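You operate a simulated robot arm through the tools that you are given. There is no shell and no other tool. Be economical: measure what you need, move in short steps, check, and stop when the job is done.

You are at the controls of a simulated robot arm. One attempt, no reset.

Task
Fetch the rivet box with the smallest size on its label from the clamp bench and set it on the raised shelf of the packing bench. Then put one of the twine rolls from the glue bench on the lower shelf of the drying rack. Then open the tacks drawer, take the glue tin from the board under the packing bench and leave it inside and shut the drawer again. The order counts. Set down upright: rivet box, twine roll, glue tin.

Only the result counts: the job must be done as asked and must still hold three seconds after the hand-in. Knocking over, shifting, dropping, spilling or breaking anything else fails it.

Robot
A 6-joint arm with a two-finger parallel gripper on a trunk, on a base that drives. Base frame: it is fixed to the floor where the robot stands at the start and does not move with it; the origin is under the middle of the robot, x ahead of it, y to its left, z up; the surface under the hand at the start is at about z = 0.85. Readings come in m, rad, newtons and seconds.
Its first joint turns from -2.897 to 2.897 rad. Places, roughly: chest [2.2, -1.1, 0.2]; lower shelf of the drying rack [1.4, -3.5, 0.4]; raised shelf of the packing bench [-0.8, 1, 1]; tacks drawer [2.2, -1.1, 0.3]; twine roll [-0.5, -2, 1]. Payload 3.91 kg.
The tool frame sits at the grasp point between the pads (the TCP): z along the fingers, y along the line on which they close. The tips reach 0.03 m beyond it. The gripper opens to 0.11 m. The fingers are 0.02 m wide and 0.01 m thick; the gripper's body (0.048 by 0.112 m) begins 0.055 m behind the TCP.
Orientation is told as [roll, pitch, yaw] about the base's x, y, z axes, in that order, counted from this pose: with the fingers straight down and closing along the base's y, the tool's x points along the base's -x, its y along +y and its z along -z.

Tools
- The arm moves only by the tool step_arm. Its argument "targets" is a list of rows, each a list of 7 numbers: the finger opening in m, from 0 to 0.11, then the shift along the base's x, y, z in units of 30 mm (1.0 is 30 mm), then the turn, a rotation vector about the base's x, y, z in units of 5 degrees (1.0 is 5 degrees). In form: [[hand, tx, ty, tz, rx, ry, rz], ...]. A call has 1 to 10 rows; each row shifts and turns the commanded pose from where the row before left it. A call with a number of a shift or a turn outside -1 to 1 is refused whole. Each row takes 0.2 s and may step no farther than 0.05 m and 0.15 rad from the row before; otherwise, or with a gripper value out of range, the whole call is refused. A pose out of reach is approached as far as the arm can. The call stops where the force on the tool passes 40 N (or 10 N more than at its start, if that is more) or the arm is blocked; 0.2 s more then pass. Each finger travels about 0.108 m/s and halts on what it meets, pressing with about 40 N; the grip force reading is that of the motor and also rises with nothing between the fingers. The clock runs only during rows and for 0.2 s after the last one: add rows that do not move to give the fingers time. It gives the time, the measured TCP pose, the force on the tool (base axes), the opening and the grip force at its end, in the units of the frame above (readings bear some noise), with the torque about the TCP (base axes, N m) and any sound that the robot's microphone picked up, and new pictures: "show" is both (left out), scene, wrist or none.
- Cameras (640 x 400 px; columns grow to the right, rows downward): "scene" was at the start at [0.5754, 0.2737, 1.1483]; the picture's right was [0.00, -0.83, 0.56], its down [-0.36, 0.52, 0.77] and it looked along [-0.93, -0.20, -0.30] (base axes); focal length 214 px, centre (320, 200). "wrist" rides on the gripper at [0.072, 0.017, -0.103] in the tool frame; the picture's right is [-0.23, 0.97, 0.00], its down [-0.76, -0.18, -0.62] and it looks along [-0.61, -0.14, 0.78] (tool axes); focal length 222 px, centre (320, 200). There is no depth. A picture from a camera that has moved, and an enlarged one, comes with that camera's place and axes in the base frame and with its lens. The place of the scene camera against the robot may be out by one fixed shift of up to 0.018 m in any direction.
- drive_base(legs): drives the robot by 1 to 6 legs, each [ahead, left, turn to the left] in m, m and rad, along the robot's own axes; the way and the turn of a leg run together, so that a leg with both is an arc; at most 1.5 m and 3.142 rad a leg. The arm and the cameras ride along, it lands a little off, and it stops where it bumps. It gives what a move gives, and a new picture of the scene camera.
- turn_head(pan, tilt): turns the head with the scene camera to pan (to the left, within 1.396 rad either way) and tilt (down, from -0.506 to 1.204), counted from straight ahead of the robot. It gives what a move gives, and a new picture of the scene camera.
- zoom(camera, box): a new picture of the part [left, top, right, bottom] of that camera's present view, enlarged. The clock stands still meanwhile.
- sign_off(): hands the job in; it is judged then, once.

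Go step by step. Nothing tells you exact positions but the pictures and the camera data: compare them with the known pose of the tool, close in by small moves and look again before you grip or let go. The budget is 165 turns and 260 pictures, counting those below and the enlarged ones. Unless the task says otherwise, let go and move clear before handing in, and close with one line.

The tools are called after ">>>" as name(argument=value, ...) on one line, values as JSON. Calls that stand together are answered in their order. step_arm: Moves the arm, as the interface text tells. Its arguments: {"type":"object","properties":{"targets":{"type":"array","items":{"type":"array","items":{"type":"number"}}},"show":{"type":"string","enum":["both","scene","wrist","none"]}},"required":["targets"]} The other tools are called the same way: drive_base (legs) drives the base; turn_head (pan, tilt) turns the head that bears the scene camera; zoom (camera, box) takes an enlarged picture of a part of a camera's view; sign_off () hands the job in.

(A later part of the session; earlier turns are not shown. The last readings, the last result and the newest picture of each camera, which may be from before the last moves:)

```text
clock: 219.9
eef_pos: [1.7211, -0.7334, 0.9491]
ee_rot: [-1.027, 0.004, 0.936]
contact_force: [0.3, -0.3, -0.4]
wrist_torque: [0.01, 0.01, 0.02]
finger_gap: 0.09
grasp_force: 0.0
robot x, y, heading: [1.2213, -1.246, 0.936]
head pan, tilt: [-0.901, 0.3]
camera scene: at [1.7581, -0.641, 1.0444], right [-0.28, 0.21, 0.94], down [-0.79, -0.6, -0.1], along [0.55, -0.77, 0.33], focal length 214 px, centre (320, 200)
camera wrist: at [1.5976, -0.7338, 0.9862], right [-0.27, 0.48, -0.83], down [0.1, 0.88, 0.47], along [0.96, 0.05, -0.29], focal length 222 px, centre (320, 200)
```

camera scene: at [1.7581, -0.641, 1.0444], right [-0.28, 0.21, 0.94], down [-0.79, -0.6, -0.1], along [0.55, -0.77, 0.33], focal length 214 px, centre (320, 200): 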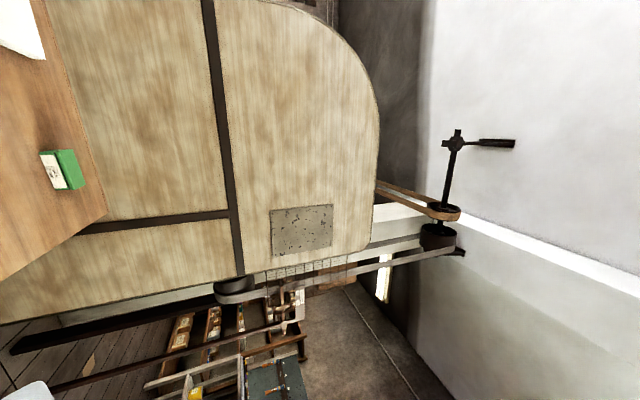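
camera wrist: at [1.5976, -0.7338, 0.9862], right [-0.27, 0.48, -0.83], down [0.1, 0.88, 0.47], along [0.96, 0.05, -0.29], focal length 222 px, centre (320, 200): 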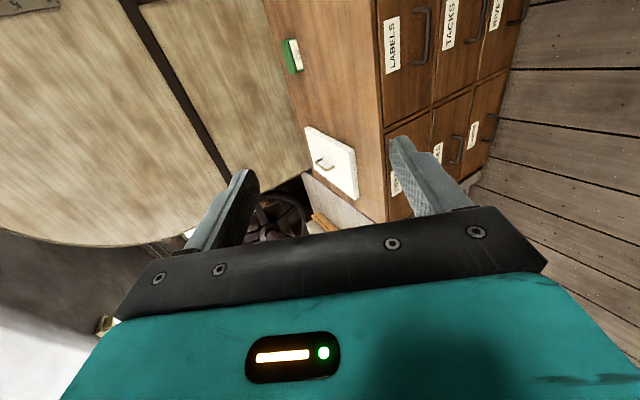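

>>> step_arm(targets=[[0.09, 0.2, -0.1, -1, 0, 0, 0], [0.09, 0.2, -0.1, -1, 0, 0, 0], [0.09, 0.2, -0.1, -1, 0, 0, 0], [0.09, 0.2, -0.1, -1, 0, 0, 0], [0.09, 0.2, -0.1, -1, 0, 0, 0], [0.09, 0.2, -0.1, -1, 0, 0, 0], [0.09, 0.2, -0.1, -1, 0, 0, 0], [0.09, 0.2, -0.1, -1, 0, 0, 0], [0.09, 0.2, -0.1, -1, 0, 0, 0], [0.09, 0.2, -0.1, -1, 0, 0, 0]])

```text
clock: 222.1
eef_pos: [1.7801, -0.763, 0.6485]
ee_rot: [-1.024, 0.004, 0.936]
contact_force: [0.5, -0.6, 0.6]
wrist_torque: [0.01, -0.01, 0.0]
finger_gap: 0.0898
grasp_force: 0.1
robot x, y, heading: [1.22, -1.246, 0.934]
head pan, tilt: [-0.901, 0.3]
camera scene: at [1.8186, -0.6708, 0.7457], right [-0.28, 0.21, 0.94], down [-0.79, -0.6, -0.1], along [0.55, -0.77, 0.33], focal length 214 px, centre (320, 200)
camera wrist: at [1.6582, -0.7637, 0.6875], right [-0.27, 0.48, -0.83], down [0.1, 0.88, 0.47], along [0.96, 0.05, -0.29], focal length 222 px, centre (320, 200)
```

scene: 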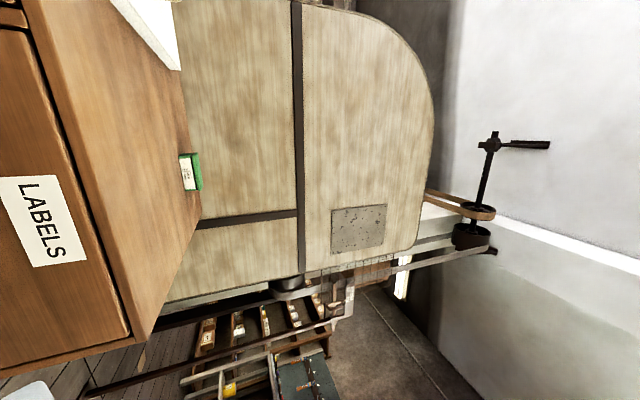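
wrist: 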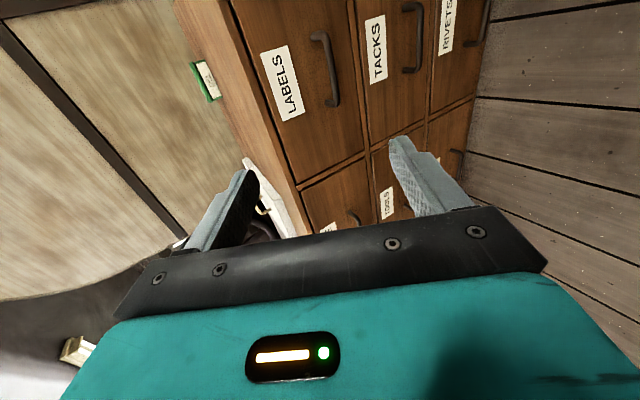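

>>> step_arm(targets=[[0.09, 0.5, -0.3, -1, 0, 0, 0], [0.09, 0.5, -0.3, -1, 0, 0, 0], [0.09, 0.5, -0.3, -1, 0, 0, 0], [0.09, 0.5, -0.3, -1, 0, 0, 0], [0.09, 0.5, -0.3, -1, 0, 0, 0], [0.09, 0.5, -0.3, -1, 0, 0, 0], [0.09, 0.3, -0.2, -1, 0, 0, 0]])

>>> turn_head(pan=0, tilt=0.3)

```text
clock: 223.7
eef_pos: [1.8782, -0.8245, 0.437]
ee_rot: [-1.026, 0.002, 0.935]
contact_force: [-0.3, -0.8, 0.1]
wrist_torque: [0.04, 0.03, 0.04]
finger_gap: 0.0898
grasp_force: 0.0
robot x, y, heading: [1.2165, -1.2395, 0.934]
head pan, tilt: [-0.901, 0.3]
camera scene: at [1.9162, -0.7326, 0.533], right [-0.28, 0.21, 0.94], down [-0.79, -0.6, -0.1], along [0.55, -0.77, 0.33], focal length 214 px, centre (320, 200)
camera wrist: at [1.7557, -0.8254, 0.4747], right [-0.27, 0.48, -0.83], down [0.1, 0.88, 0.47], along [0.96, 0.05, -0.29], focal length 222 px, centre (320, 200)
```

scene: 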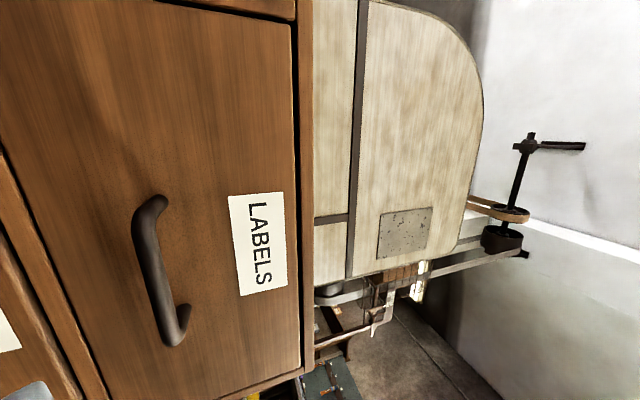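
wrist: 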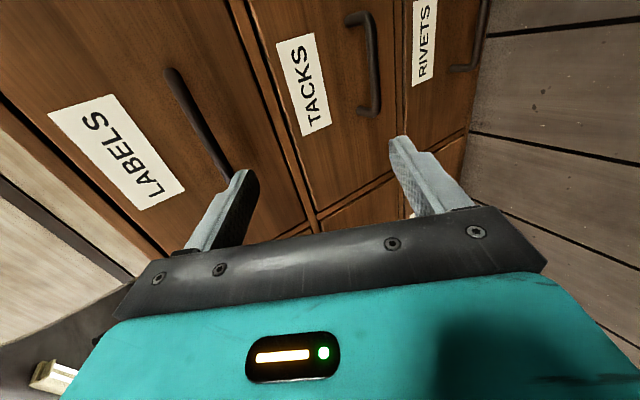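

```text
clock: 224.9
eef_pos: [1.8781, -0.8247, 0.4374]
ee_rot: [-1.026, 0.003, 0.935]
contact_force: [-0.5, 0.1, 0.1]
wrist_torque: [0.03, 0.05, -0.03]
finger_gap: 0.0899
grasp_force: 0.1
robot x, y, heading: [1.2176, -1.2458, 0.939]
head pan, tilt: [0.0, 0.3]
camera scene: at [1.9097, -0.7283, 0.4521], right [0.42, -0.31, 0.86], down [-0.77, -0.62, 0.16], along [0.48, -0.72, -0.49], focal length 214 px, centre (320, 200)
```

scene: 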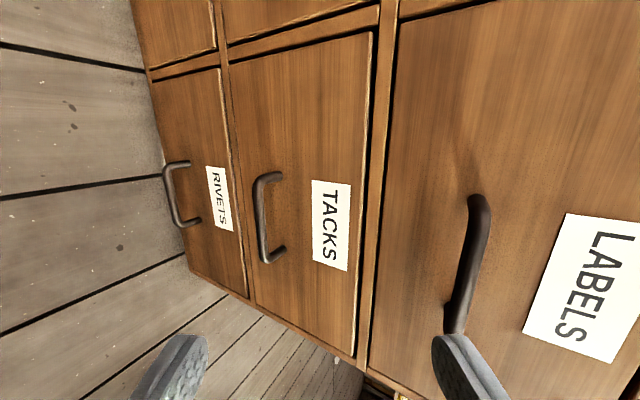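

>>> step_arm(targets=[[0.09, 0.35, -0.39, -0.95, 0, 0, 0], [0.09, 0.35, -0.39, -0.95, 0, 0, 0], [0.09, 0.35, -0.39, -0.95, 0, 0, 0], [0.07, 0.35, -0.39, -0.95, 0, 0, 0], [0.06, 0.35, -0.39, -0.95, 0, 0, 0], [0.06, 0, 0, 0, 0, 0, 0]])

```text
clock: 226.3
eef_pos: [1.9312, -0.8813, 0.2958]
ee_rot: [-1.026, 0.003, 0.935]
contact_force: [0.1, -0.3, 0.8]
wrist_torque: [0.01, 0.01, 0.01]
finger_gap: 0.0601
grasp_force: 0.0
robot x, y, heading: [1.219, -1.2475, 0.932]
head pan, tilt: [0.0, 0.3]
camera scene: at [1.9625, -0.7849, 0.3109], right [0.42, -0.31, 0.85], down [-0.77, -0.62, 0.16], along [0.48, -0.72, -0.49], focal length 214 px, centre (320, 200)
camera wrist: at [1.8084, -0.8821, 0.3337], right [-0.27, 0.48, -0.83], down [0.1, 0.88, 0.47], along [0.96, 0.05, -0.29], focal length 222 px, centre (320, 200)
```

scene: 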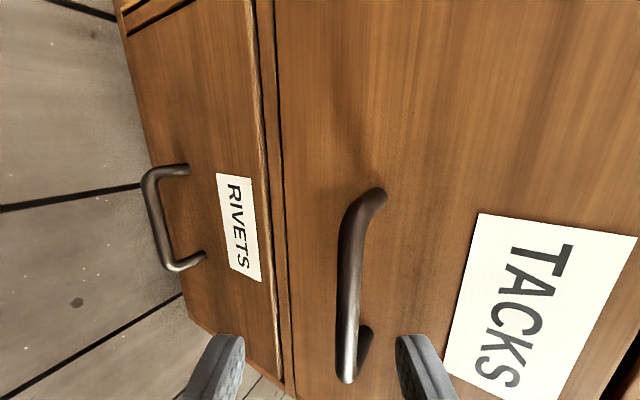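
wrist: 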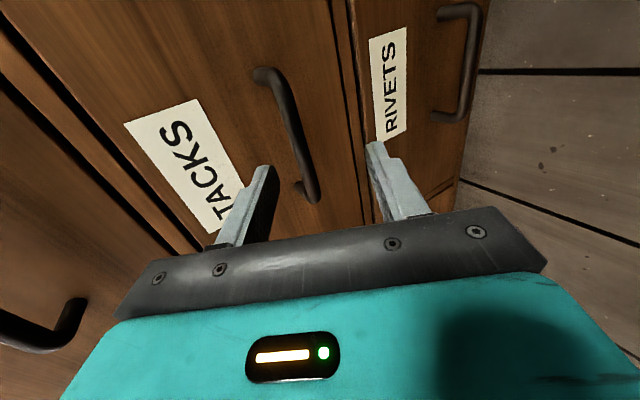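

>>> step_arm(targets=[[0.06, 0.3, -0.22, 0.63, 0, 0, 0], [0.06, 0.58, -0.43, -0.44, 0, 0, 0], [0.06, 0.58, -0.43, -0.44, 0, 0, 0], [0.06, 0, 0, 0, 0, 0, 0]])

```text
clock: 227.1
eef_pos: [1.9626, -0.9033, 0.2953]
ee_rot: [-1.025, 0.003, 0.937]
contact_force: [-4.3, 2.7, 1.2]
wrist_torque: [-0.11, -0.17, 0.04]
finger_gap: 0.0591
grasp_force: 0.1
robot x, y, heading: [1.2203, -1.2479, 0.934]
head pan, tilt: [0.0, 0.3]
stopped in row 3: the force on the tool passed its limit at 106 N (the readings are from after the stop); the commanded pose is now the measured one
camera scene: at [1.9944, -0.8078, 0.3112], right [0.42, -0.3, 0.86], down [-0.77, -0.62, 0.16], along [0.48, -0.72, -0.49], focal length 214 px, centre (320, 200)
camera wrist: at [1.8404, -0.9052, 0.3339], right [-0.27, 0.48, -0.83], down [0.1, 0.88, 0.47], along [0.96, 0.05, -0.29], focal length 222 px, centre (320, 200)
```

scene: 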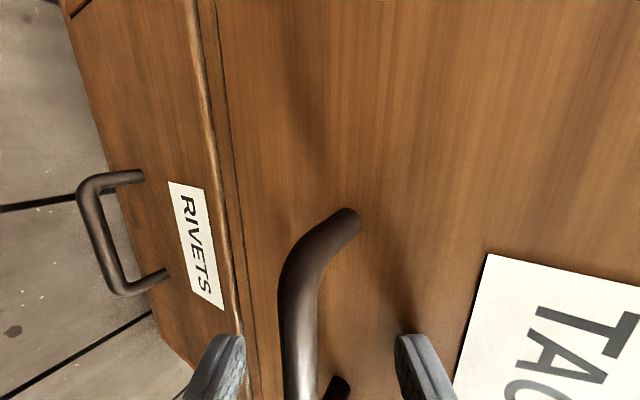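
wrist: 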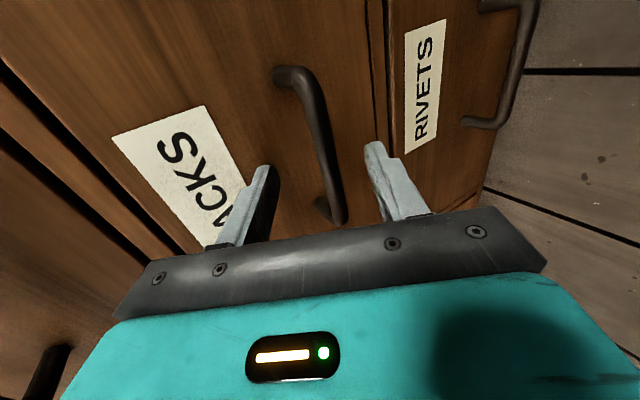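

>>> step_arm(targets=[[0.04, 0, 0, 0, 0, 0, 0], [0.02, 0, 0, 0, 0, 0, 0], [0.005, 0, 0, 0, 0, 0, 0], [0.005, 0, 0, 0, 0, 0, 0]])

```text
clock: 228.1
eef_pos: [1.9626, -0.9045, 0.2943]
ee_rot: [-1.024, 0.005, 0.938]
contact_force: [-7.5, 7.8, -32.6]
wrist_torque: [0.17, 0.38, 0.22]
finger_gap: 0.0212
grasp_force: 16.1
robot x, y, heading: [1.2174, -1.245, 0.932]
head pan, tilt: [0.0, 0.3]
camera scene: at [1.994, -0.8079, 0.3092], right [0.42, -0.3, 0.85], down [-0.77, -0.62, 0.16], along [0.48, -0.72, -0.49], focal length 214 px, centre (320, 200)
camera wrist: at [1.8401, -0.9054, 0.3324], right [-0.28, 0.48, -0.83], down [0.1, 0.88, 0.47], along [0.96, 0.05, -0.29], focal length 222 px, centre (320, 200)
```

scene: 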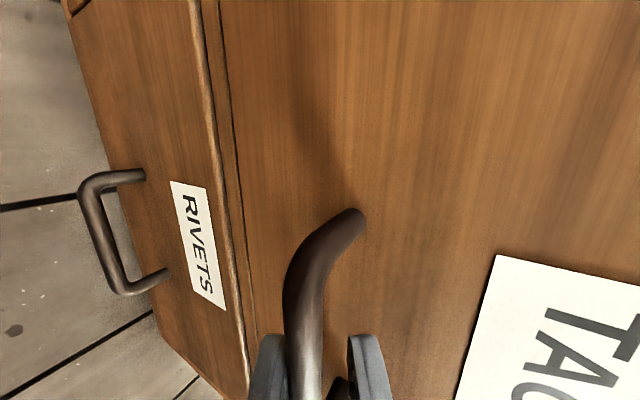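
wrist: 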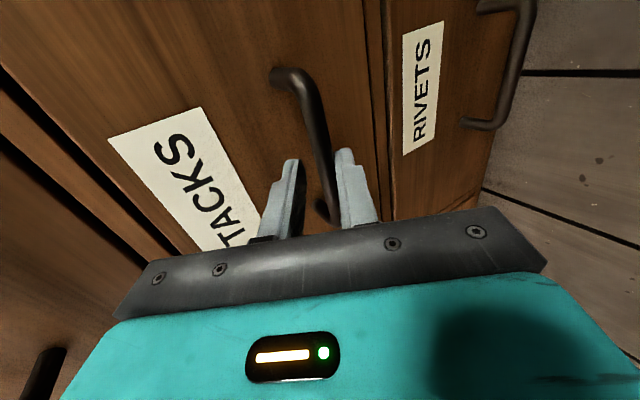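

>>> step_arm(targets=[[0.005, -0.06, 0.04, -0.12, 0, 0, 0], [0.005, -0.06, 0.04, -0.12, 0, 0, 0], [0.005, 0, 0, 0, 0, 0, 0]], show="wrist")

```text
clock: 228.9
eef_pos: [1.9615, -0.904, 0.2907]
ee_rot: [-1.026, 0.001, 0.936]
contact_force: [1.2, -1.3, 8.0]
wrist_torque: [-0.81, 0.36, -0.13]
finger_gap: 0.0114
grasp_force: 45.0
robot x, y, heading: [1.2212, -1.2438, 0.932]
head pan, tilt: [0.0, 0.3]
camera wrist: at [1.8378, -0.9038, 0.3278], right [-0.27, 0.48, -0.83], down [0.1, 0.88, 0.47], along [0.96, 0.05, -0.28], focal length 222 px, centre (320, 200)
```

wrist: 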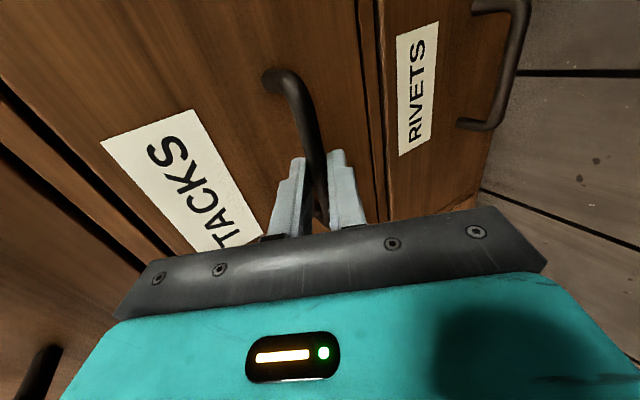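

The handle is gripped. Now I pull the drawer toward me.

>>> step_arm(targets=[[0.005, -0.4, 0.3, 0, 0, 0, 0], [0.005, -0.6, 0.44, 0, 0, 0, 0], [0.005, -0.8, 0.59, 0, 0, 0, 0], [0.005, -0.8, 0.59, 0, 0, 0, 0], [0.005, -0.8, 0.59, 0, 0, 0, 0]])

```text
clock: 229.6
eef_pos: [1.9151, -0.8706, 0.29]
ee_rot: [-1.031, 0.004, 0.935]
contact_force: [-4.4, -6.4, 14.5]
wrist_torque: [-0.23, -0.07, 1.14]
finger_gap: 0.0118
grasp_force: 44.9
robot x, y, heading: [1.2158, -1.2474, 0.935]
head pan, tilt: [0.0, 0.3]
stopped in row 3: the force on the tool passed its limit at 45 N (the readings are from after the stop); the commanded pose is now the measured one
camera scene: at [1.947, -0.7739, 0.3052], right [0.42, -0.3, 0.86], down [-0.77, -0.62, 0.16], along [0.48, -0.73, -0.49], focal length 214 px, centre (320, 200)
camera wrist: at [1.7928, -0.871, 0.3277], right [-0.27, 0.48, -0.84], down [0.1, 0.88, 0.47], along [0.96, 0.05, -0.28], focal length 222 px, centre (320, 200)
```

scene: 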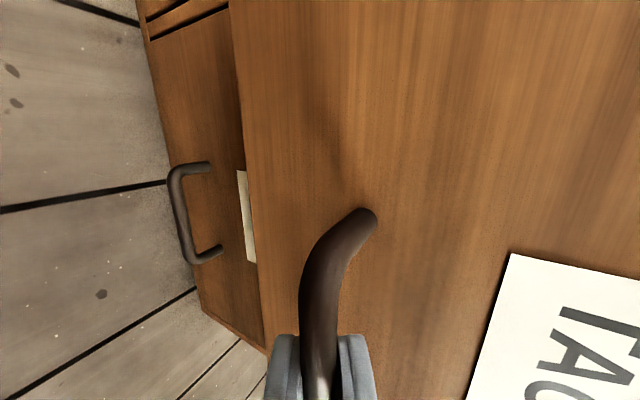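
wrist: 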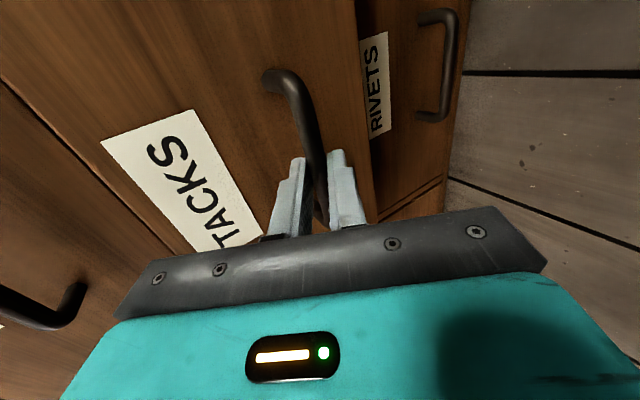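

>>> step_arm(targets=[[0.005, -0.2, 0.15, 0, 0, 0, 0], [0.005, -0.4, 0.3, 0, 0, 0, 0], [0.005, -0.4, 0.3, 0, 0, 0, 0], [0.005, -0.4, 0.3, 0, 0, 0, 0], [0.005, -0.4, 0.3, 0, 0, 0, 0], [0.005, -0.4, 0.3, 0, 0, 0, 0], [0.005, -0.4, 0.3, 0, 0, 0, 0], [0.005, -0.4, 0.3, 0, 0, 0, 0], [0.005, -0.4, 0.3, 0, 0, 0, 0]], show="wrist")

```text
clock: 230.2
eef_pos: [1.9004, -0.8591, 0.2895]
ee_rot: [-1.031, 0.003, 0.934]
contact_force: [-5.7, -6.6, 14.4]
wrist_torque: [-0.44, 0.11, 0.88]
finger_gap: 0.0118
grasp_force: 44.7
robot x, y, heading: [1.2208, -1.2439, 0.929]
head pan, tilt: [0.0, 0.3]
stopped in row 3: the force on the tool passed its limit at 43 N (the readings are from after the stop); the commanded pose is now the measured one
camera wrist: at [1.7776, -0.8599, 0.3275], right [-0.27, 0.48, -0.84], down [0.1, 0.88, 0.47], along [0.96, 0.04, -0.28], focal length 222 px, centre (320, 200)
```

wrist: 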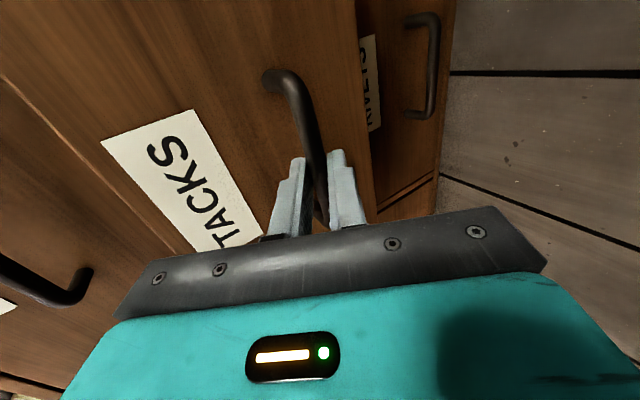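

>>> step_arm(targets=[[0.005, -0.1, -0.05, 0.12, 0, 0, 0], [0.005, -0.2, 0.12, 0, 0, 0, 0], [0.005, -0.26, 0.18, 0, 0, 0, 0], [0.005, -0.26, 0.18, 0, 0, 0, 0], [0.005, -0.26, 0.18, 0, 0, 0, 0], [0.005, -0.26, 0.18, 0, 0, 0, 0], [0.005, -0.26, 0.18, 0, 0, 0, 0], [0.005, -0.26, 0.18, 0, 0, 0, 0], [0.005, -0.26, 0.18, 0, 0, 0, 0], [0.005, -0.26, 0.18, 0, 0, 0, 0]], show="none")

```text
clock: 230.7
eef_pos: [1.8968, -0.8558, 0.2907]
ee_rot: [-1.026, 0.004, 0.939]
contact_force: [0.6, 2.3, -12.2]
wrist_torque: [-0.13, 0.32, 0.46]
finger_gap: 0.0119
grasp_force: 45.0
robot x, y, heading: [1.2197, -1.2444, 0.939]
head pan, tilt: [0.0, 0.3]
stopped in row 2: the force on the tool passed its limit at 45 N (the readings are from after the stop); the commanded pose is now the measured one
```

>>> step_arm(targets=[[0.005, 0, 0, -0.06, 0, 0, 0], [0.005, -0.12, 0.09, 0, 0, 0, 0], [0.005, -0.24, 0.18, 0, 0, 0, 0], [0.005, -0.24, 0.18, 0, 0, 0, 0], [0.005, -0.24, 0.18, 0, 0, 0, 0], [0.005, -0.24, 0.18, 0, 0, 0, 0], [0.005, -0.24, 0.18, 0, 0, 0, 0], [0.005, -0.24, 0.18, 0, 0, 0, 0]], show="none")

```text
clock: 232.5
eef_pos: [1.8489, -0.8227, 0.2897]
ee_rot: [-1.029, 0.003, 0.936]
contact_force: [-8.3, -10.9, 8.1]
wrist_torque: [-0.89, 0.5, -0.43]
finger_gap: 0.0117
grasp_force: 44.7
robot x, y, heading: [1.2209, -1.2439, 0.935]
head pan, tilt: [0.0, 0.3]
```

>>> step_arm(targets=[[0.005, -0.12, -0.05, 0.03, 0, 0, 0], [0.005, -0.2, 0.13, 0, 0, 0, 0], [0.005, -0.27, 0.18, 0, 0, 0, 0], [0.005, -0.27, 0.18, 0, 0, 0, 0], [0.005, -0.27, 0.18, 0, 0, 0, 0], [0.005, -0.27, 0.18, 0, 0, 0, 0], [0.005, -0.27, 0.18, 0, 0, 0, 0], [0.005, -0.27, 0.18, 0, 0, 0, 0], [0.005, -0.27, 0.18, 0, 0, 0, 0], [0.005, -0.27, 0.18, 0, 0, 0, 0]])

```text
clock: 233.3
eef_pos: [1.8325, -0.8096, 0.2917]
ee_rot: [-1.026, 0.001, 0.941]
contact_force: [0.6, 1.7, -11.2]
wrist_torque: [0.06, 0.17, 0.94]
finger_gap: 0.0116
grasp_force: 45.5
robot x, y, heading: [1.2215, -1.2469, 0.936]
head pan, tilt: [0.0, 0.3]
stopped in row 4: the force on the tool passed its limit at 41 N (the readings are from after the stop); the commanded pose is now the measured one
camera scene: at [1.864, -0.7147, 0.3056], right [0.42, -0.3, 0.86], down [-0.77, -0.62, 0.15], along [0.49, -0.72, -0.49], focal length 214 px, centre (320, 200)
camera wrist: at [1.7105, -0.8131, 0.328], right [-0.28, 0.48, -0.83], down [0.09, 0.88, 0.47], along [0.96, 0.05, -0.28], focal length 222 px, centre (320, 200)
```

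scene: 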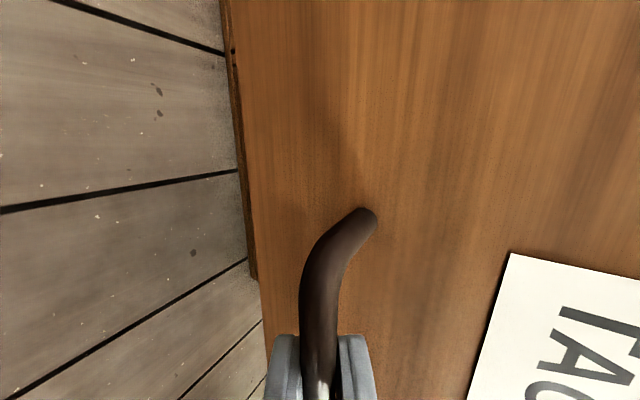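
wrist: 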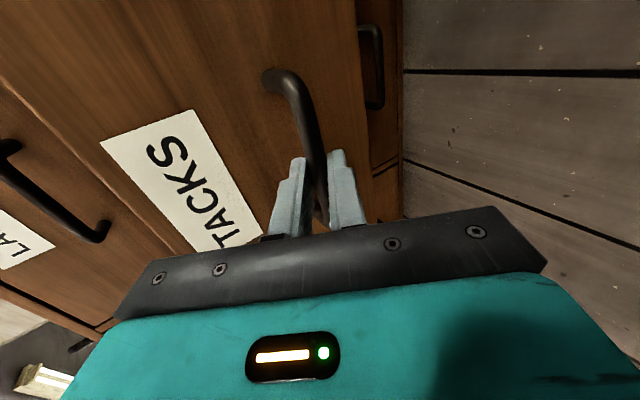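

>>> step_arm(targets=[[0.005, 0, 0, -0.06, 0, 0, 0], [0.005, -0.12, 0.09, 0, 0, 0, 0], [0.005, -0.24, 0.17, 0, 0, 0, 0], [0.005, -0.24, 0.17, 0, 0, 0, 0], [0.005, -0.24, 0.17, 0, 0, 0, 0], [0.005, -0.24, 0.17, 0, 0, 0, 0], [0.005, -0.24, 0.17, 0, 0, 0, 0], [0.005, -0.24, 0.17, 0, 0, 0, 0], [0.005, -0.24, 0.17, 0, 0, 0, 0], [0.005, -0.24, 0.17, 0, 0, 0, 0]], show="none")

```text
clock: 235.4
eef_pos: [1.778, -0.7722, 0.2902]
ee_rot: [-1.029, 0.0, 0.941]
contact_force: [-4.4, -5.9, 14.0]
wrist_torque: [-0.39, 0.07, 0.74]
finger_gap: 0.0118
grasp_force: 45.0
robot x, y, heading: [1.2199, -1.2461, 0.938]
head pan, tilt: [0.0, 0.3]
stopped in row 10: the force on the tool passed its limit at 40 N (the readings are from after the stop); the commanded pose is now the measured one
```

The drawer is open about 0.22 m. I'll release and back off, then look inside.

>>> step_arm(targets=[[0.02, 0, 0, 0, 0, 0, 0], [0.04, 0, 0, 0, 0, 0, 0], [0.06, 0, 0, 0, 0, 0, 0], [0.06, -0.4, 0.3, 0.3, 0, 0, 0], [0.06, -0.6, 0.45, 0.45, 0, 0, 0], [0.06, -0.6, 0.45, 0.45, 0, 0, 0], [0.06, -0.5, 0.3, 1, 0, 0, 0], [0.06, -0.3, 0.2, 1, 0, 0, 0], [0.06, 0, 0, 1, 0, 0, 0], [0.06, 0, 0, 1, 0, 0, 0]], show="none")

>>> step_arm(targets=[[0.06, 0, 0, 1, 0, 0, 0], [0.06, 0, 0, 1, 0, 0, 0], [0.06, 0, 0, 1, 0, 0, 0], [0.06, 0, 0, 1, 0, 0, 0], [0.06, 0, 0, 1, 0, 0, 0], [0.06, 0, 0, 1, 0.59, 0.8, 0], [0.06, 0, 0, 1, 0.59, 0.8, 0], [0.06, 0, 0, 1, 0.59, 0.8, 0], [0.06, 0, 0, 1, 0.59, 0.8, 0], [0.06, 0, 0, 1, 0.59, 0.8, 0]], show="scene")

```text
clock: 237.6
eef_pos: [1.706, -0.72, 0.4458]
ee_rot: [-1.028, 0.003, 0.939]
contact_force: [-0.4, -0.7, 0.2]
wrist_torque: [-0.02, -0.03, -0.05]
finger_gap: 0.0601
grasp_force: 0.0
robot x, y, heading: [1.2168, -1.2454, 0.931]
head pan, tilt: [0.0, 0.3]
```

```text
clock: 239.8
eef_pos: [1.708, -0.7214, 0.7445]
ee_rot: [-0.595, -0.002, 0.942]
contact_force: [0.5, 0.4, 0.4]
wrist_torque: [-0.01, -0.04, -0.01]
finger_gap: 0.0599
grasp_force: 0.1
robot x, y, heading: [1.2205, -1.2479, 0.933]
head pan, tilt: [0.0, 0.3]
camera scene: at [1.7476, -0.6311, 0.7721], right [0.67, -0.49, 0.56], down [-0.7, -0.68, 0.24], along [0.26, -0.55, -0.79], focal length 214 px, centre (320, 200)
```

scene: 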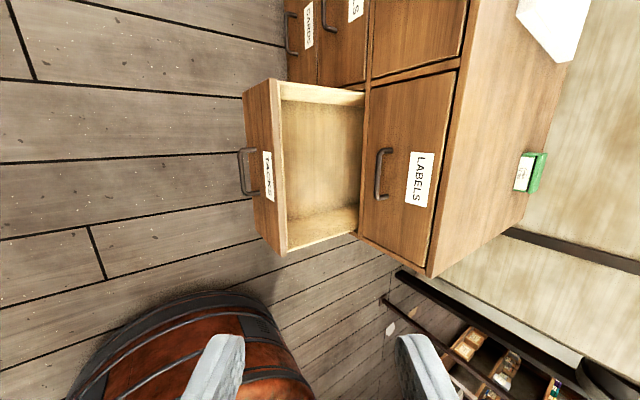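

The TACKS drawer is open and empty. Next I'll straighten the hand and drive back to the packing bench to find the glue tin underneath.

>>> step_arm(targets=[[0.06, 0, 0, 1, 0.59, 0.8, 0], [0.06, 0, 0, 1, 0.59, 0.8, 0], [0.06, 0, 0, 1, 0.59, 0.8, 0], [0.06, 0, 0, 1, 0.59, 0.8, 0], [0.06, 0, 0, 1, 0.59, 0.8, 0], [0.06, 0, 0, 1, 0.59, 0.8, 0], [0.06, 0, 0, 1, 0.47, 0.64, 0], [0.06, 0, 0, 1, 0, 0, 0], [0.06, 0, 0, 1, 0, 0, 0]], show="none")

>>> drive_base(legs=[[-0.68, 0, 0], [0, 0, 1.57], [1.4, 0, 0], [0.35, 0, 0]])

>>> turn_head(pan=-0.8, tilt=-0.45)

```text
clock: 241.8
eef_pos: [1.7076, -0.7181, 1.0154]
ee_rot: [-0.004, -0.004, 0.937]
contact_force: [-0.2, 0.1, -1.0]
wrist_torque: [-0.03, 0.01, -0.02]
finger_gap: 0.06
grasp_force: 0.1
robot x, y, heading: [1.2158, -1.2447, 0.932]
head pan, tilt: [0.0, 0.3]
```

```text
clock: 257.8
eef_pos: [-1.114, -0.2917, 1.0151]
ee_rot: [-0.003, -0.004, 2.51]
contact_force: [0.4, -1.0, 0.1]
wrist_torque: [-0.01, -0.01, -0.02]
finger_gap: 0.0599
grasp_force: 0.0
robot x, y, heading: [-0.589, -0.7804, 2.507]
head pan, tilt: [0.0, 0.3]
camera scene: at [-1.1721, -0.2318, 1.0493], right [0.59, 0.81, 0.0], down [0.77, -0.57, 0.29], along [0.24, -0.17, -0.96], focal length 214 px, centre (320, 200)
```

scene: 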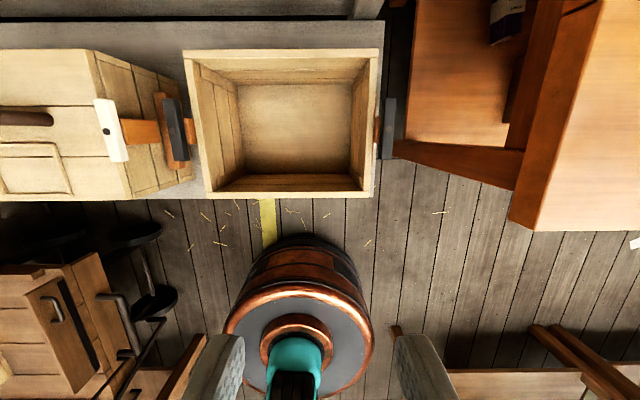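

```text
clock: 258.9
eef_pos: [-1.1119, -0.2918, 1.0158]
ee_rot: [-0.004, -0.005, 2.51]
contact_force: [0.6, 0.1, -0.2]
wrist_torque: [-0.03, 0.03, -0.01]
finger_gap: 0.0601
grasp_force: 0.1
robot x, y, heading: [-0.5868, -0.7752, 2.505]
head pan, tilt: [-0.799, -0.45]
camera scene: at [-1.1943, -0.1535, 1.0942], right [0.41, 0.56, 0.72], down [0.91, -0.28, -0.31], along [0.03, 0.78, -0.62], focal length 214 px, centre (320, 200)
```

scene: 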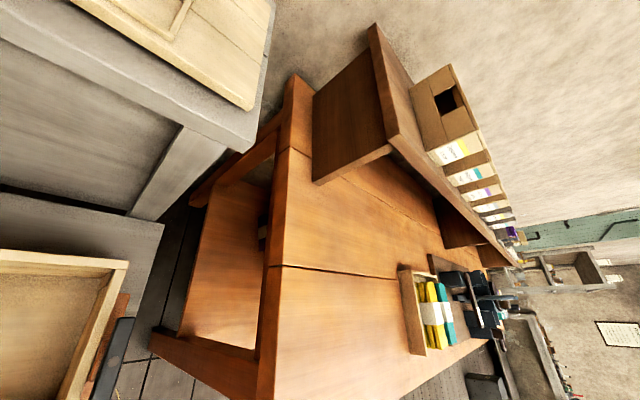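

>>> drive_base(legs=[[0, 0, -1.57], [0.35, 0.1, 0]])

>>> step_arm(targets=[[0.06, 0, 0, 0, 0, 0, 1], [0.06, 0, 0, 0, 0, 0, 1], [0.06, 0, 0, 0, 0, 0, 1], [0.06, 0, 0, 0, 0, 0, 1], [0.06, 0, 0, 0, 0, 0, 1], [0.06, 0, 0, 0, 0, 0, 1], [0.06, 0, 0, 0, 0, 0, 1], [0.06, 0, 0, 0, 0, 0, 1], [0.06, 0, 0, 0, 0, 0, 1], [0.06, 0, 0, 0, 0, 0, 1]], show="none")

>>> step_arm(targets=[[0.06, 0, 0, 0, 0, 0, 1], [0.06, 0, 0, 0, 0, 0, 1], [0.06, 0, 0, 0, 0, 0, 1], [0.06, 0, 0, 0, 0, 0, 1], [0.06, 0, 0, 0, 0, 0, 1], [0.06, 0, 0, 0, 0, 0, 1], [0.06, 0, 0, 0, 0, 0, 1], [0.06, 0, 0, 0, 0, 0, 1]], show="none")

>>> turn_head(pan=0, tilt=-0.5)

```text
clock: 265.0
eef_pos: [0.0029, 0.1051, 1.0156]
ee_rot: [-0.002, -0.006, 0.965]
contact_force: [-0.1, 0.0, 0.6]
wrist_torque: [-0.04, 0.01, -0.01]
finger_gap: 0.0597
grasp_force: 0.0
robot x, y, heading: [-0.4666, -0.4318, 0.962]
head pan, tilt: [-0.799, -0.45]
camera scene: at [0.1349, 0.2088, 1.0942], right [0.57, -0.4, 0.72], down [-0.25, -0.92, -0.31], along [0.78, -0.01, -0.62], focal length 214 px, centre (320, 200)
```

scene: 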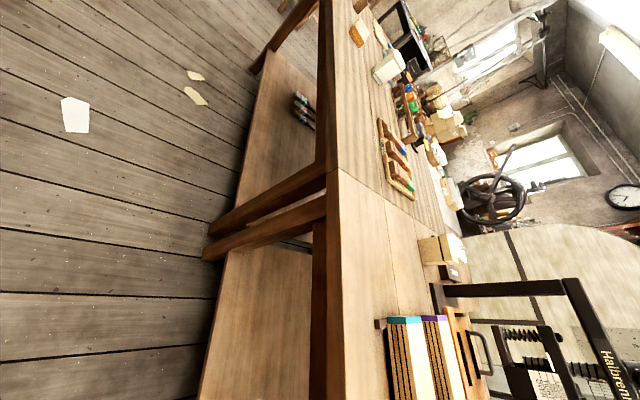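

```text
clock: 267.2
eef_pos: [0.0016, 0.1065, 1.0144]
ee_rot: [-0.002, -0.006, 1.838]
contact_force: [-1.0, 0.2, 0.6]
wrist_torque: [0.02, -0.02, 0.02]
finger_gap: 0.06
grasp_force: 0.0
robot x, y, heading: [-0.4714, -0.4332, 0.961]
head pan, tilt: [-0.799, -0.45]
```

```text
clock: 269.0
eef_pos: [0.0027, 0.1057, 1.0154]
ee_rot: [-0.004, -0.006, 2.539]
contact_force: [0.4, -0.3, -0.8]
wrist_torque: [0.0, 0.02, -0.01]
finger_gap: 0.0602
grasp_force: 0.0
robot x, y, heading: [-0.468, -0.4306, 0.966]
head pan, tilt: [-0.799, -0.45]
```

```text
clock: 270.2
eef_pos: [0.0049, 0.1057, 1.0142]
ee_rot: [-0.003, -0.005, 2.533]
contact_force: [0.5, 0.9, -0.1]
wrist_torque: [-0.04, 0.0, 0.03]
finger_gap: 0.0601
grasp_force: 0.1
robot x, y, heading: [-0.4694, -0.4301, 0.96]
head pan, tilt: [0.0, -0.499]
camera scene: at [-0.1126, 0.2022, 1.0757], right [0.57, 0.82, 0.0], down [0.72, -0.5, -0.48], along [-0.39, 0.28, -0.88], focal length 214 px, centre (320, 200)
```

scene: 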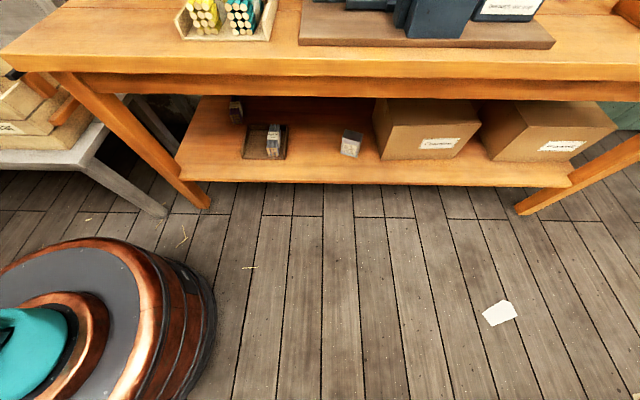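

>>> zoom(camera="scene", box=[180, 80, 400, 200])

```text
2.91 times, centred on (290, 140) of scene
camera zoom: at [-0.1126, 0.2022, 1.0757], right [0.57, 0.82, 0.0], down [0.72, -0.5, -0.48], along [-0.39, 0.28, -0.88], focal length 624 px, centre (407, 374)
```

zoom: 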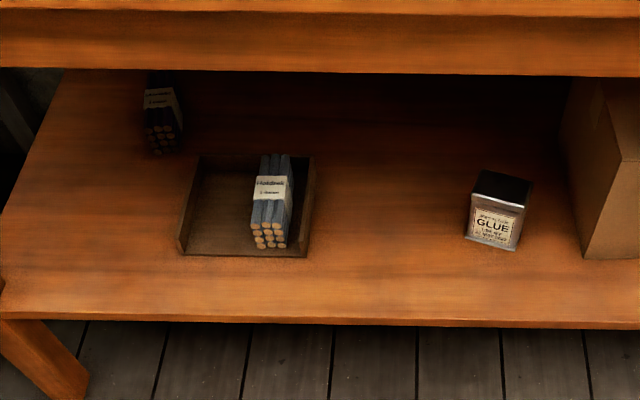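

The GLUE tin stands on the board at about (-0.56, 0.68), just left of the cardboard box. I'll shift the base and pitch the hand toward the bench.

>>> drive_base(legs=[[0.16, 0.16, -0.02]])

>>> step_arm(targets=[[0.11, 0, 0, -1, 0.59, 0.8, 0], [0.11, 0, 0, -1, 0.59, 0.8, 0], [0.11, 0, 0, -1, 0.59, 0.8, 0], [0.11, 0, 0, -1, 0.59, 0.8, 0], [0.11, 0, 0, -1, 0.59, 0.8, 0], [0.11, 0, 0, -1, 0.59, 0.8, 0], [0.11, 0, 0, -1, 0.59, 0.8, 0], [0.11, 0, 0, -1, 0.59, 0.8, 0], [0.11, 0, 0, -1, 0.59, 0.8, 0], [0.11, 0, 0, -1, 0.59, 0.8, 0]], show="none")

>>> step_arm(targets=[[0.11, 0, 0, -1, 0.59, 0.8, 0], [0.11, 0, 0, -1, 0.59, 0.8, 0], [0.11, 0, 0, -1, 0, 0, 0], [0.11, 0, 0, -1, 0, 0, 0], [0.11, 0, 0, -1, 0, 0, 0]])

```text
clock: 271.9
eef_pos: [-0.021, 0.3171, 1.0142]
ee_rot: [-0.004, -0.006, 2.514]
contact_force: [0.5, 0.2, 0.4]
wrist_torque: [0.01, -0.03, 0.0]
finger_gap: 0.0598
grasp_force: 0.1
robot x, y, heading: [-0.5071, -0.2107, 0.939]
head pan, tilt: [0.0, -0.499]
camera scene: at [-0.1343, 0.4159, 1.0757], right [0.59, 0.81, 0.0], down [0.71, -0.51, -0.48], along [-0.39, 0.29, -0.88], focal length 214 px, centre (320, 200)
```

scene: 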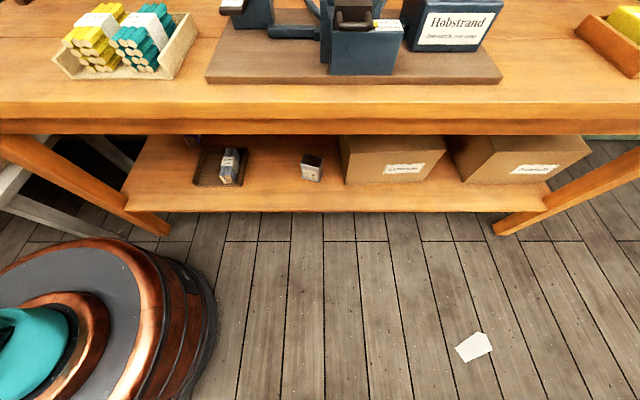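

```text
clock: 274.1
eef_pos: [-0.0197, 0.3165, 0.7154]
ee_rot: [-0.014, -0.872, 2.519]
contact_force: [-0.7, -0.6, 0.2]
wrist_torque: [-0.03, -0.04, -0.02]
finger_gap: 0.11
grasp_force: 0.1
robot x, y, heading: [-0.5082, -0.2107, 0.939]
head pan, tilt: [0.0, -0.499]
```

```text
clock: 275.3
eef_pos: [-0.0204, 0.3185, 0.5649]
ee_rot: [-0.018, -1.046, 2.519]
contact_force: [0.0, -0.2, -0.3]
wrist_torque: [0.04, -0.03, 0.01]
finger_gap: 0.11
grasp_force: 0.1
robot x, y, heading: [-0.5043, -0.2135, 0.939]
head pan, tilt: [0.0, -0.499]
camera scene: at [-0.0305, 0.3402, 0.724], right [0.59, 0.8, 0.01], down [0.03, -0.01, -1.0], along [-0.8, 0.59, -0.03], focal length 214 px, centre (320, 200)
camera wrist: at [0.0689, 0.2289, 0.5536], right [-0.67, -0.72, 0.19], down [0.23, 0.04, 0.97], along [-0.71, 0.7, 0.13], focal length 222 px, centre (320, 200)
```

scene: 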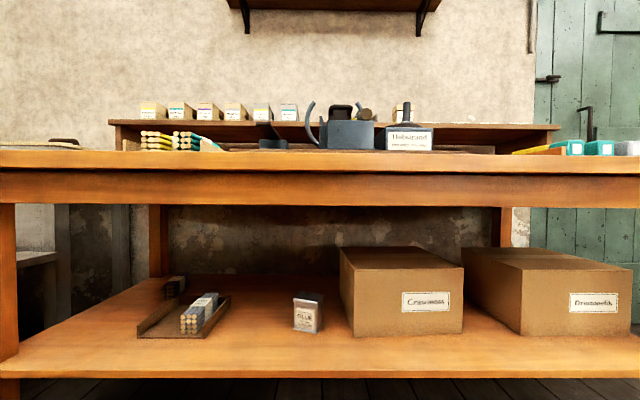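
wrist: 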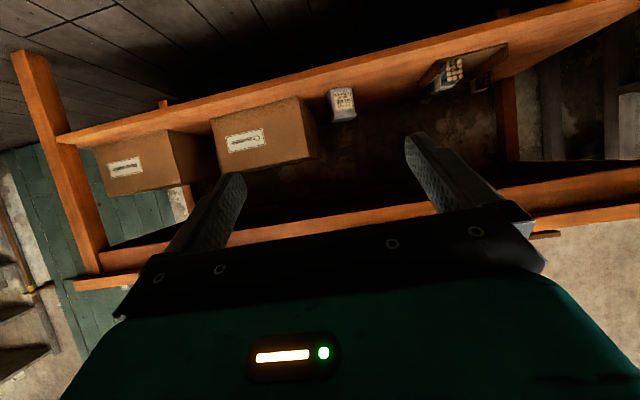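

>>> step_arm(targets=[[0.11, -0.9, 0.6, -0.6, 0, 0, 0], [0.11, -0.9, 0.6, -0.6, 0, 0, 0], [0.11, -0.9, 0.6, -0.6, 0, 0, 0], [0.11, -0.9, 0.6, -0.6, 0, 0, 0], [0.11, -1, 0.66, -0.4, 0, 0, 0], [0.11, -1, 0.66, -0.4, 0, 0, 0], [0.11, -1, 0.66, -0.4, 0, 0, 0], [0.11, -1, 0.66, -0.4, 0, 0, 0], [0.11, -1, 0.66, -0.2, 0, 0, 0]])

```text
clock: 277.3
eef_pos: [-0.2786, 0.4875, 0.4395]
ee_rot: [-0.017, -1.047, 2.519]
contact_force: [0.4, -0.1, 0.0]
wrist_torque: [0.01, -0.04, 0.05]
finger_gap: 0.11
grasp_force: 0.1
robot x, y, heading: [-0.5069, -0.2142, 0.934]
head pan, tilt: [0.0, -0.499]
camera scene: at [-0.2881, 0.51, 0.5969], right [0.59, 0.8, 0.01], down [0.03, -0.01, -1.0], along [-0.8, 0.59, -0.03], focal length 214 px, centre (320, 200)
camera wrist: at [-0.1888, 0.3985, 0.4266], right [-0.67, -0.72, 0.19], down [0.23, 0.04, 0.97], along [-0.71, 0.7, 0.13], focal length 222 px, centre (320, 200)
```

scene: 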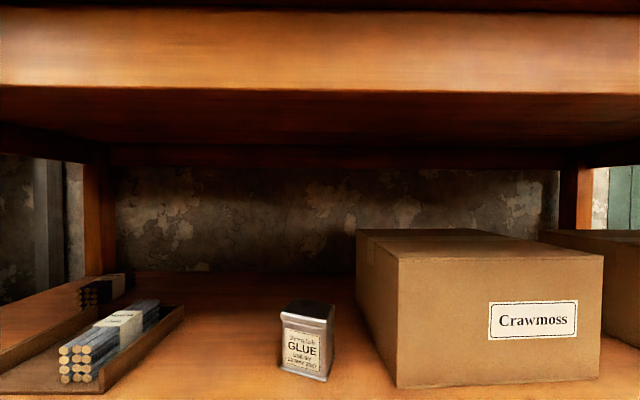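
wrist: 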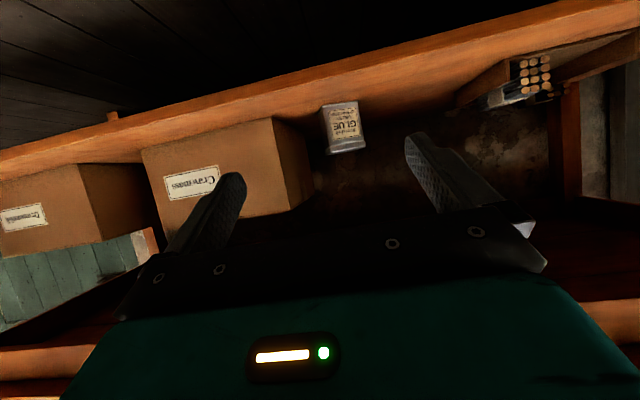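

>>> step_arm(targets=[[0.11, -0.8, 0.4, -0.1, 0, 0, -1], [0.11, -0.8, 0.4, -0.1, 0, 0, -1], [0.11, -0.8, 0.4, -0.1, 0, 0, -1], [0.11, -0.8, 0.4, -0.1, 0, 0, -1], [0.11, -0.8, 0.4, -0.1, 0, 0, 0], [0.11, -0.8, 0.4, -0.1, 0, 0, 0], [0.11, -0.8, 0.4, -0.1, 0, 0, 0]])

```text
clock: 278.9
eef_pos: [-0.4461, 0.5706, 0.4171]
ee_rot: [-0.015, -1.046, 2.169]
contact_force: [0.3, 0.7, -0.7]
wrist_torque: [-0.02, 0.05, 0.08]
finger_gap: 0.1102
grasp_force: 0.1
robot x, y, heading: [-0.5048, -0.2113, 0.939]
head pan, tilt: [0.0, -0.499]
camera scene: at [-0.4515, 0.5994, 0.5737], right [0.83, 0.55, 0.01], down [0.02, -0.02, -1.0], along [-0.55, 0.83, -0.03], focal length 214 px, centre (320, 200)
camera wrist: at [-0.3928, 0.4567, 0.4034], right [-0.88, -0.44, 0.19], down [0.23, -0.04, 0.97], along [-0.42, 0.9, 0.13], focal length 222 px, centre (320, 200)
```

scene: 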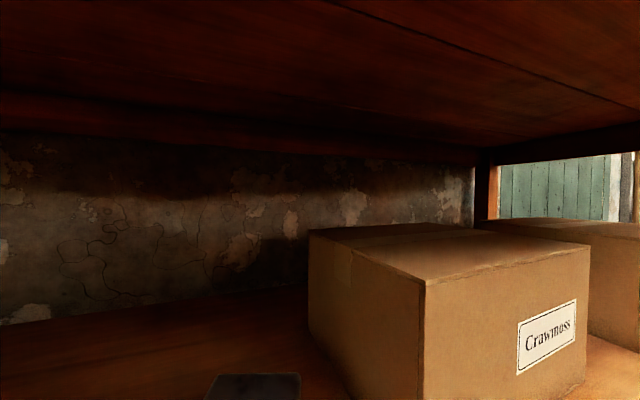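
wrist: 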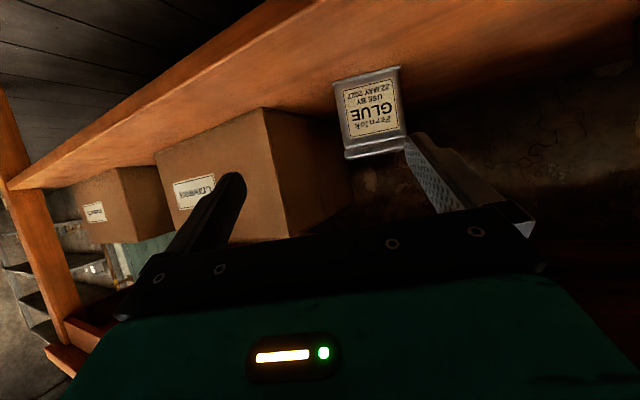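

>>> step_arm(targets=[[0.11, -0.78, -0.53, -0.5, 0, 0, 0], [0.11, -0.78, -0.53, -0.5, 0, 0, 0], [0.11, 0, 0, -0.8, 0, 0, 0], [0.11, -0.4, 0.6, -0.2, 0, 0, 0], [0.11, 0, 0, 0, 0, 0, 0]])

```text
clock: 280.1
eef_pos: [-0.4982, 0.5774, 0.3768]
ee_rot: [0.002, -1.044, 2.161]
contact_force: [-0.3, -0.2, -0.6]
wrist_torque: [-0.02, 0.02, -0.07]
finger_gap: 0.1102
grasp_force: 0.0
out of reach, approached as far as the arm can: row 2, 3
robot x, y, heading: [-0.5038, -0.2092, 0.937]
head pan, tilt: [0.0, -0.499]
camera scene: at [-0.503, 0.6071, 0.5346], right [0.83, 0.55, 0.0], down [0.02, -0.02, -1.0], along [-0.55, 0.83, -0.03], focal length 214 px, centre (320, 200)
camera wrist: at [-0.4448, 0.4636, 0.3648], right [-0.87, -0.45, 0.2], down [0.23, -0.03, 0.97], along [-0.43, 0.89, 0.13], focal length 222 px, centre (320, 200)
```

scene: 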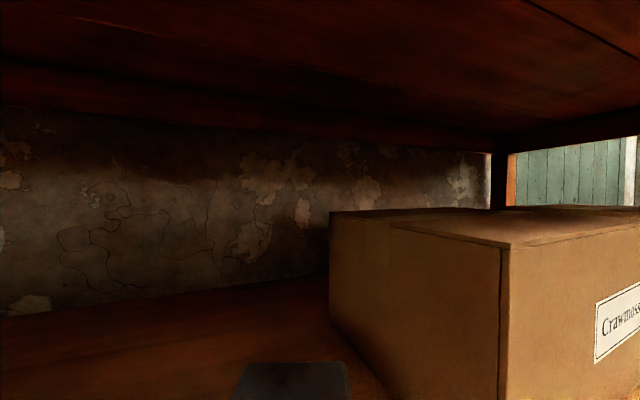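
wrist: 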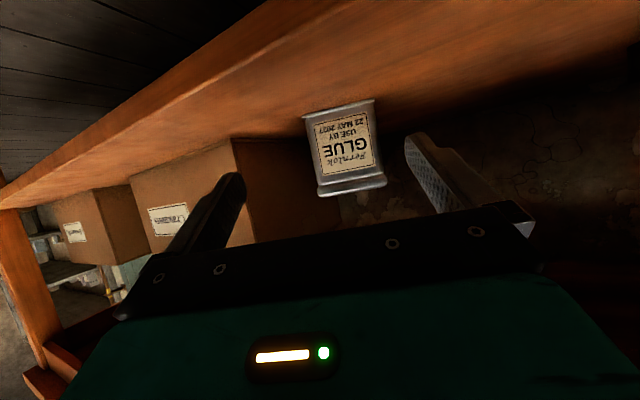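

>>> step_arm(targets=[[0.11, -0.61, -0.41, -0.4, 0, 0, 0], [0.11, -0.56, 0.83, -0.2, 0, 0, 0], [0.11, -0.56, 0.83, -0.2, 0, 0, 0], [0.11, 0, 0, 0, 0, 0, 0]])

```text
clock: 281.1
eef_pos: [-0.5482, 0.6265, 0.3594]
ee_rot: [-0.015, -1.045, 2.17]
contact_force: [-0.6, 0.2, -0.3]
wrist_torque: [0.02, -0.02, -0.02]
finger_gap: 0.1103
grasp_force: 0.0
out of reach, approached as far as the arm can: row 1
robot x, y, heading: [-0.5066, -0.2162, 0.943]
head pan, tilt: [0.0, -0.499]
camera scene: at [-0.5525, 0.6538, 0.5178], right [0.83, 0.55, 0.01], down [0.02, -0.02, -1.0], along [-0.55, 0.83, -0.03], focal length 214 px, centre (320, 200)
camera wrist: at [-0.4936, 0.5112, 0.3476], right [-0.88, -0.44, 0.19], down [0.23, -0.04, 0.97], along [-0.43, 0.89, 0.13], focal length 222 px, centre (320, 200)
```

scene: 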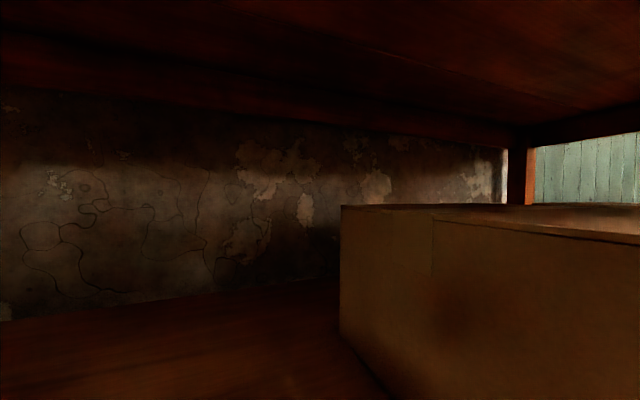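
wrist: 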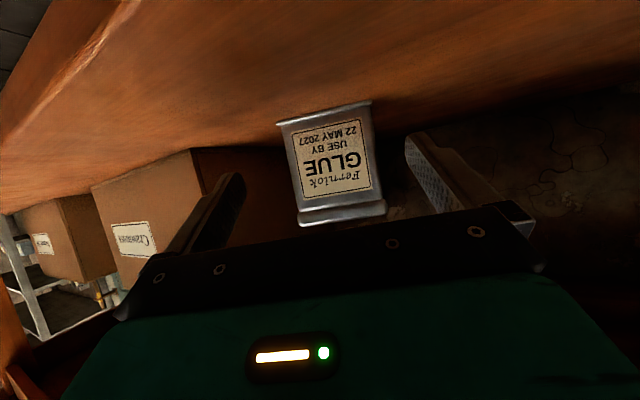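

>>> step_arm(targets=[[0.11, -0.64, 0.84, -0.15, 0, 0, 0], [0.11, -0.64, 0.84, -0.15, 0, 0, 0], [0.11, -0.6, 0.78, -0.1, 0, 0, 0], [0.11, 0, 0, 0, 0, 0, 0]])

```text
clock: 282.1
eef_pos: [-0.5905, 0.6946, 0.35]
ee_rot: [-0.013, -1.047, 2.157]
contact_force: [1.1, 0.0, 0.4]
wrist_torque: [0.01, 0.03, 0.01]
finger_gap: 0.11
grasp_force: 0.0
robot x, y, heading: [-0.5041, -0.2143, 0.933]
head pan, tilt: [0.0, -0.499]
camera scene: at [-0.5956, 0.7224, 0.5088], right [0.84, 0.54, 0.01], down [0.02, -0.02, -1.0], along [-0.54, 0.84, -0.03], focal length 214 px, centre (320, 200)
camera wrist: at [-0.5384, 0.5791, 0.3385], right [-0.88, -0.44, 0.19], down [0.23, -0.04, 0.97], along [-0.42, 0.9, 0.13], focal length 222 px, centre (320, 200)
```

scene: 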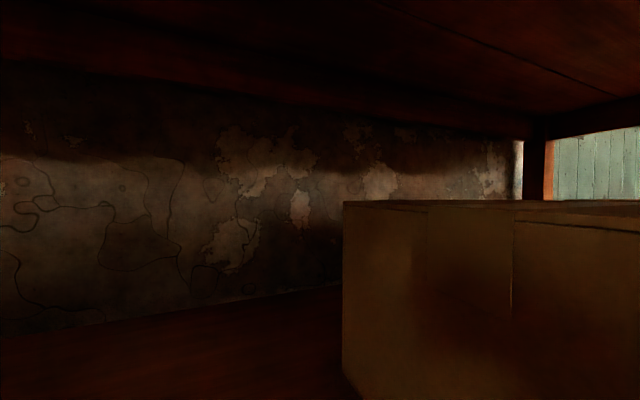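
wrist: 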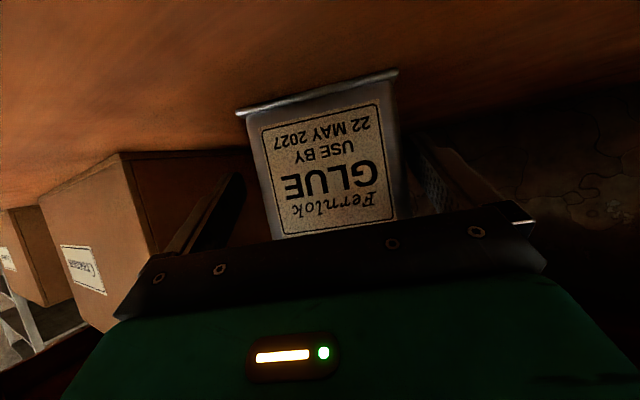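

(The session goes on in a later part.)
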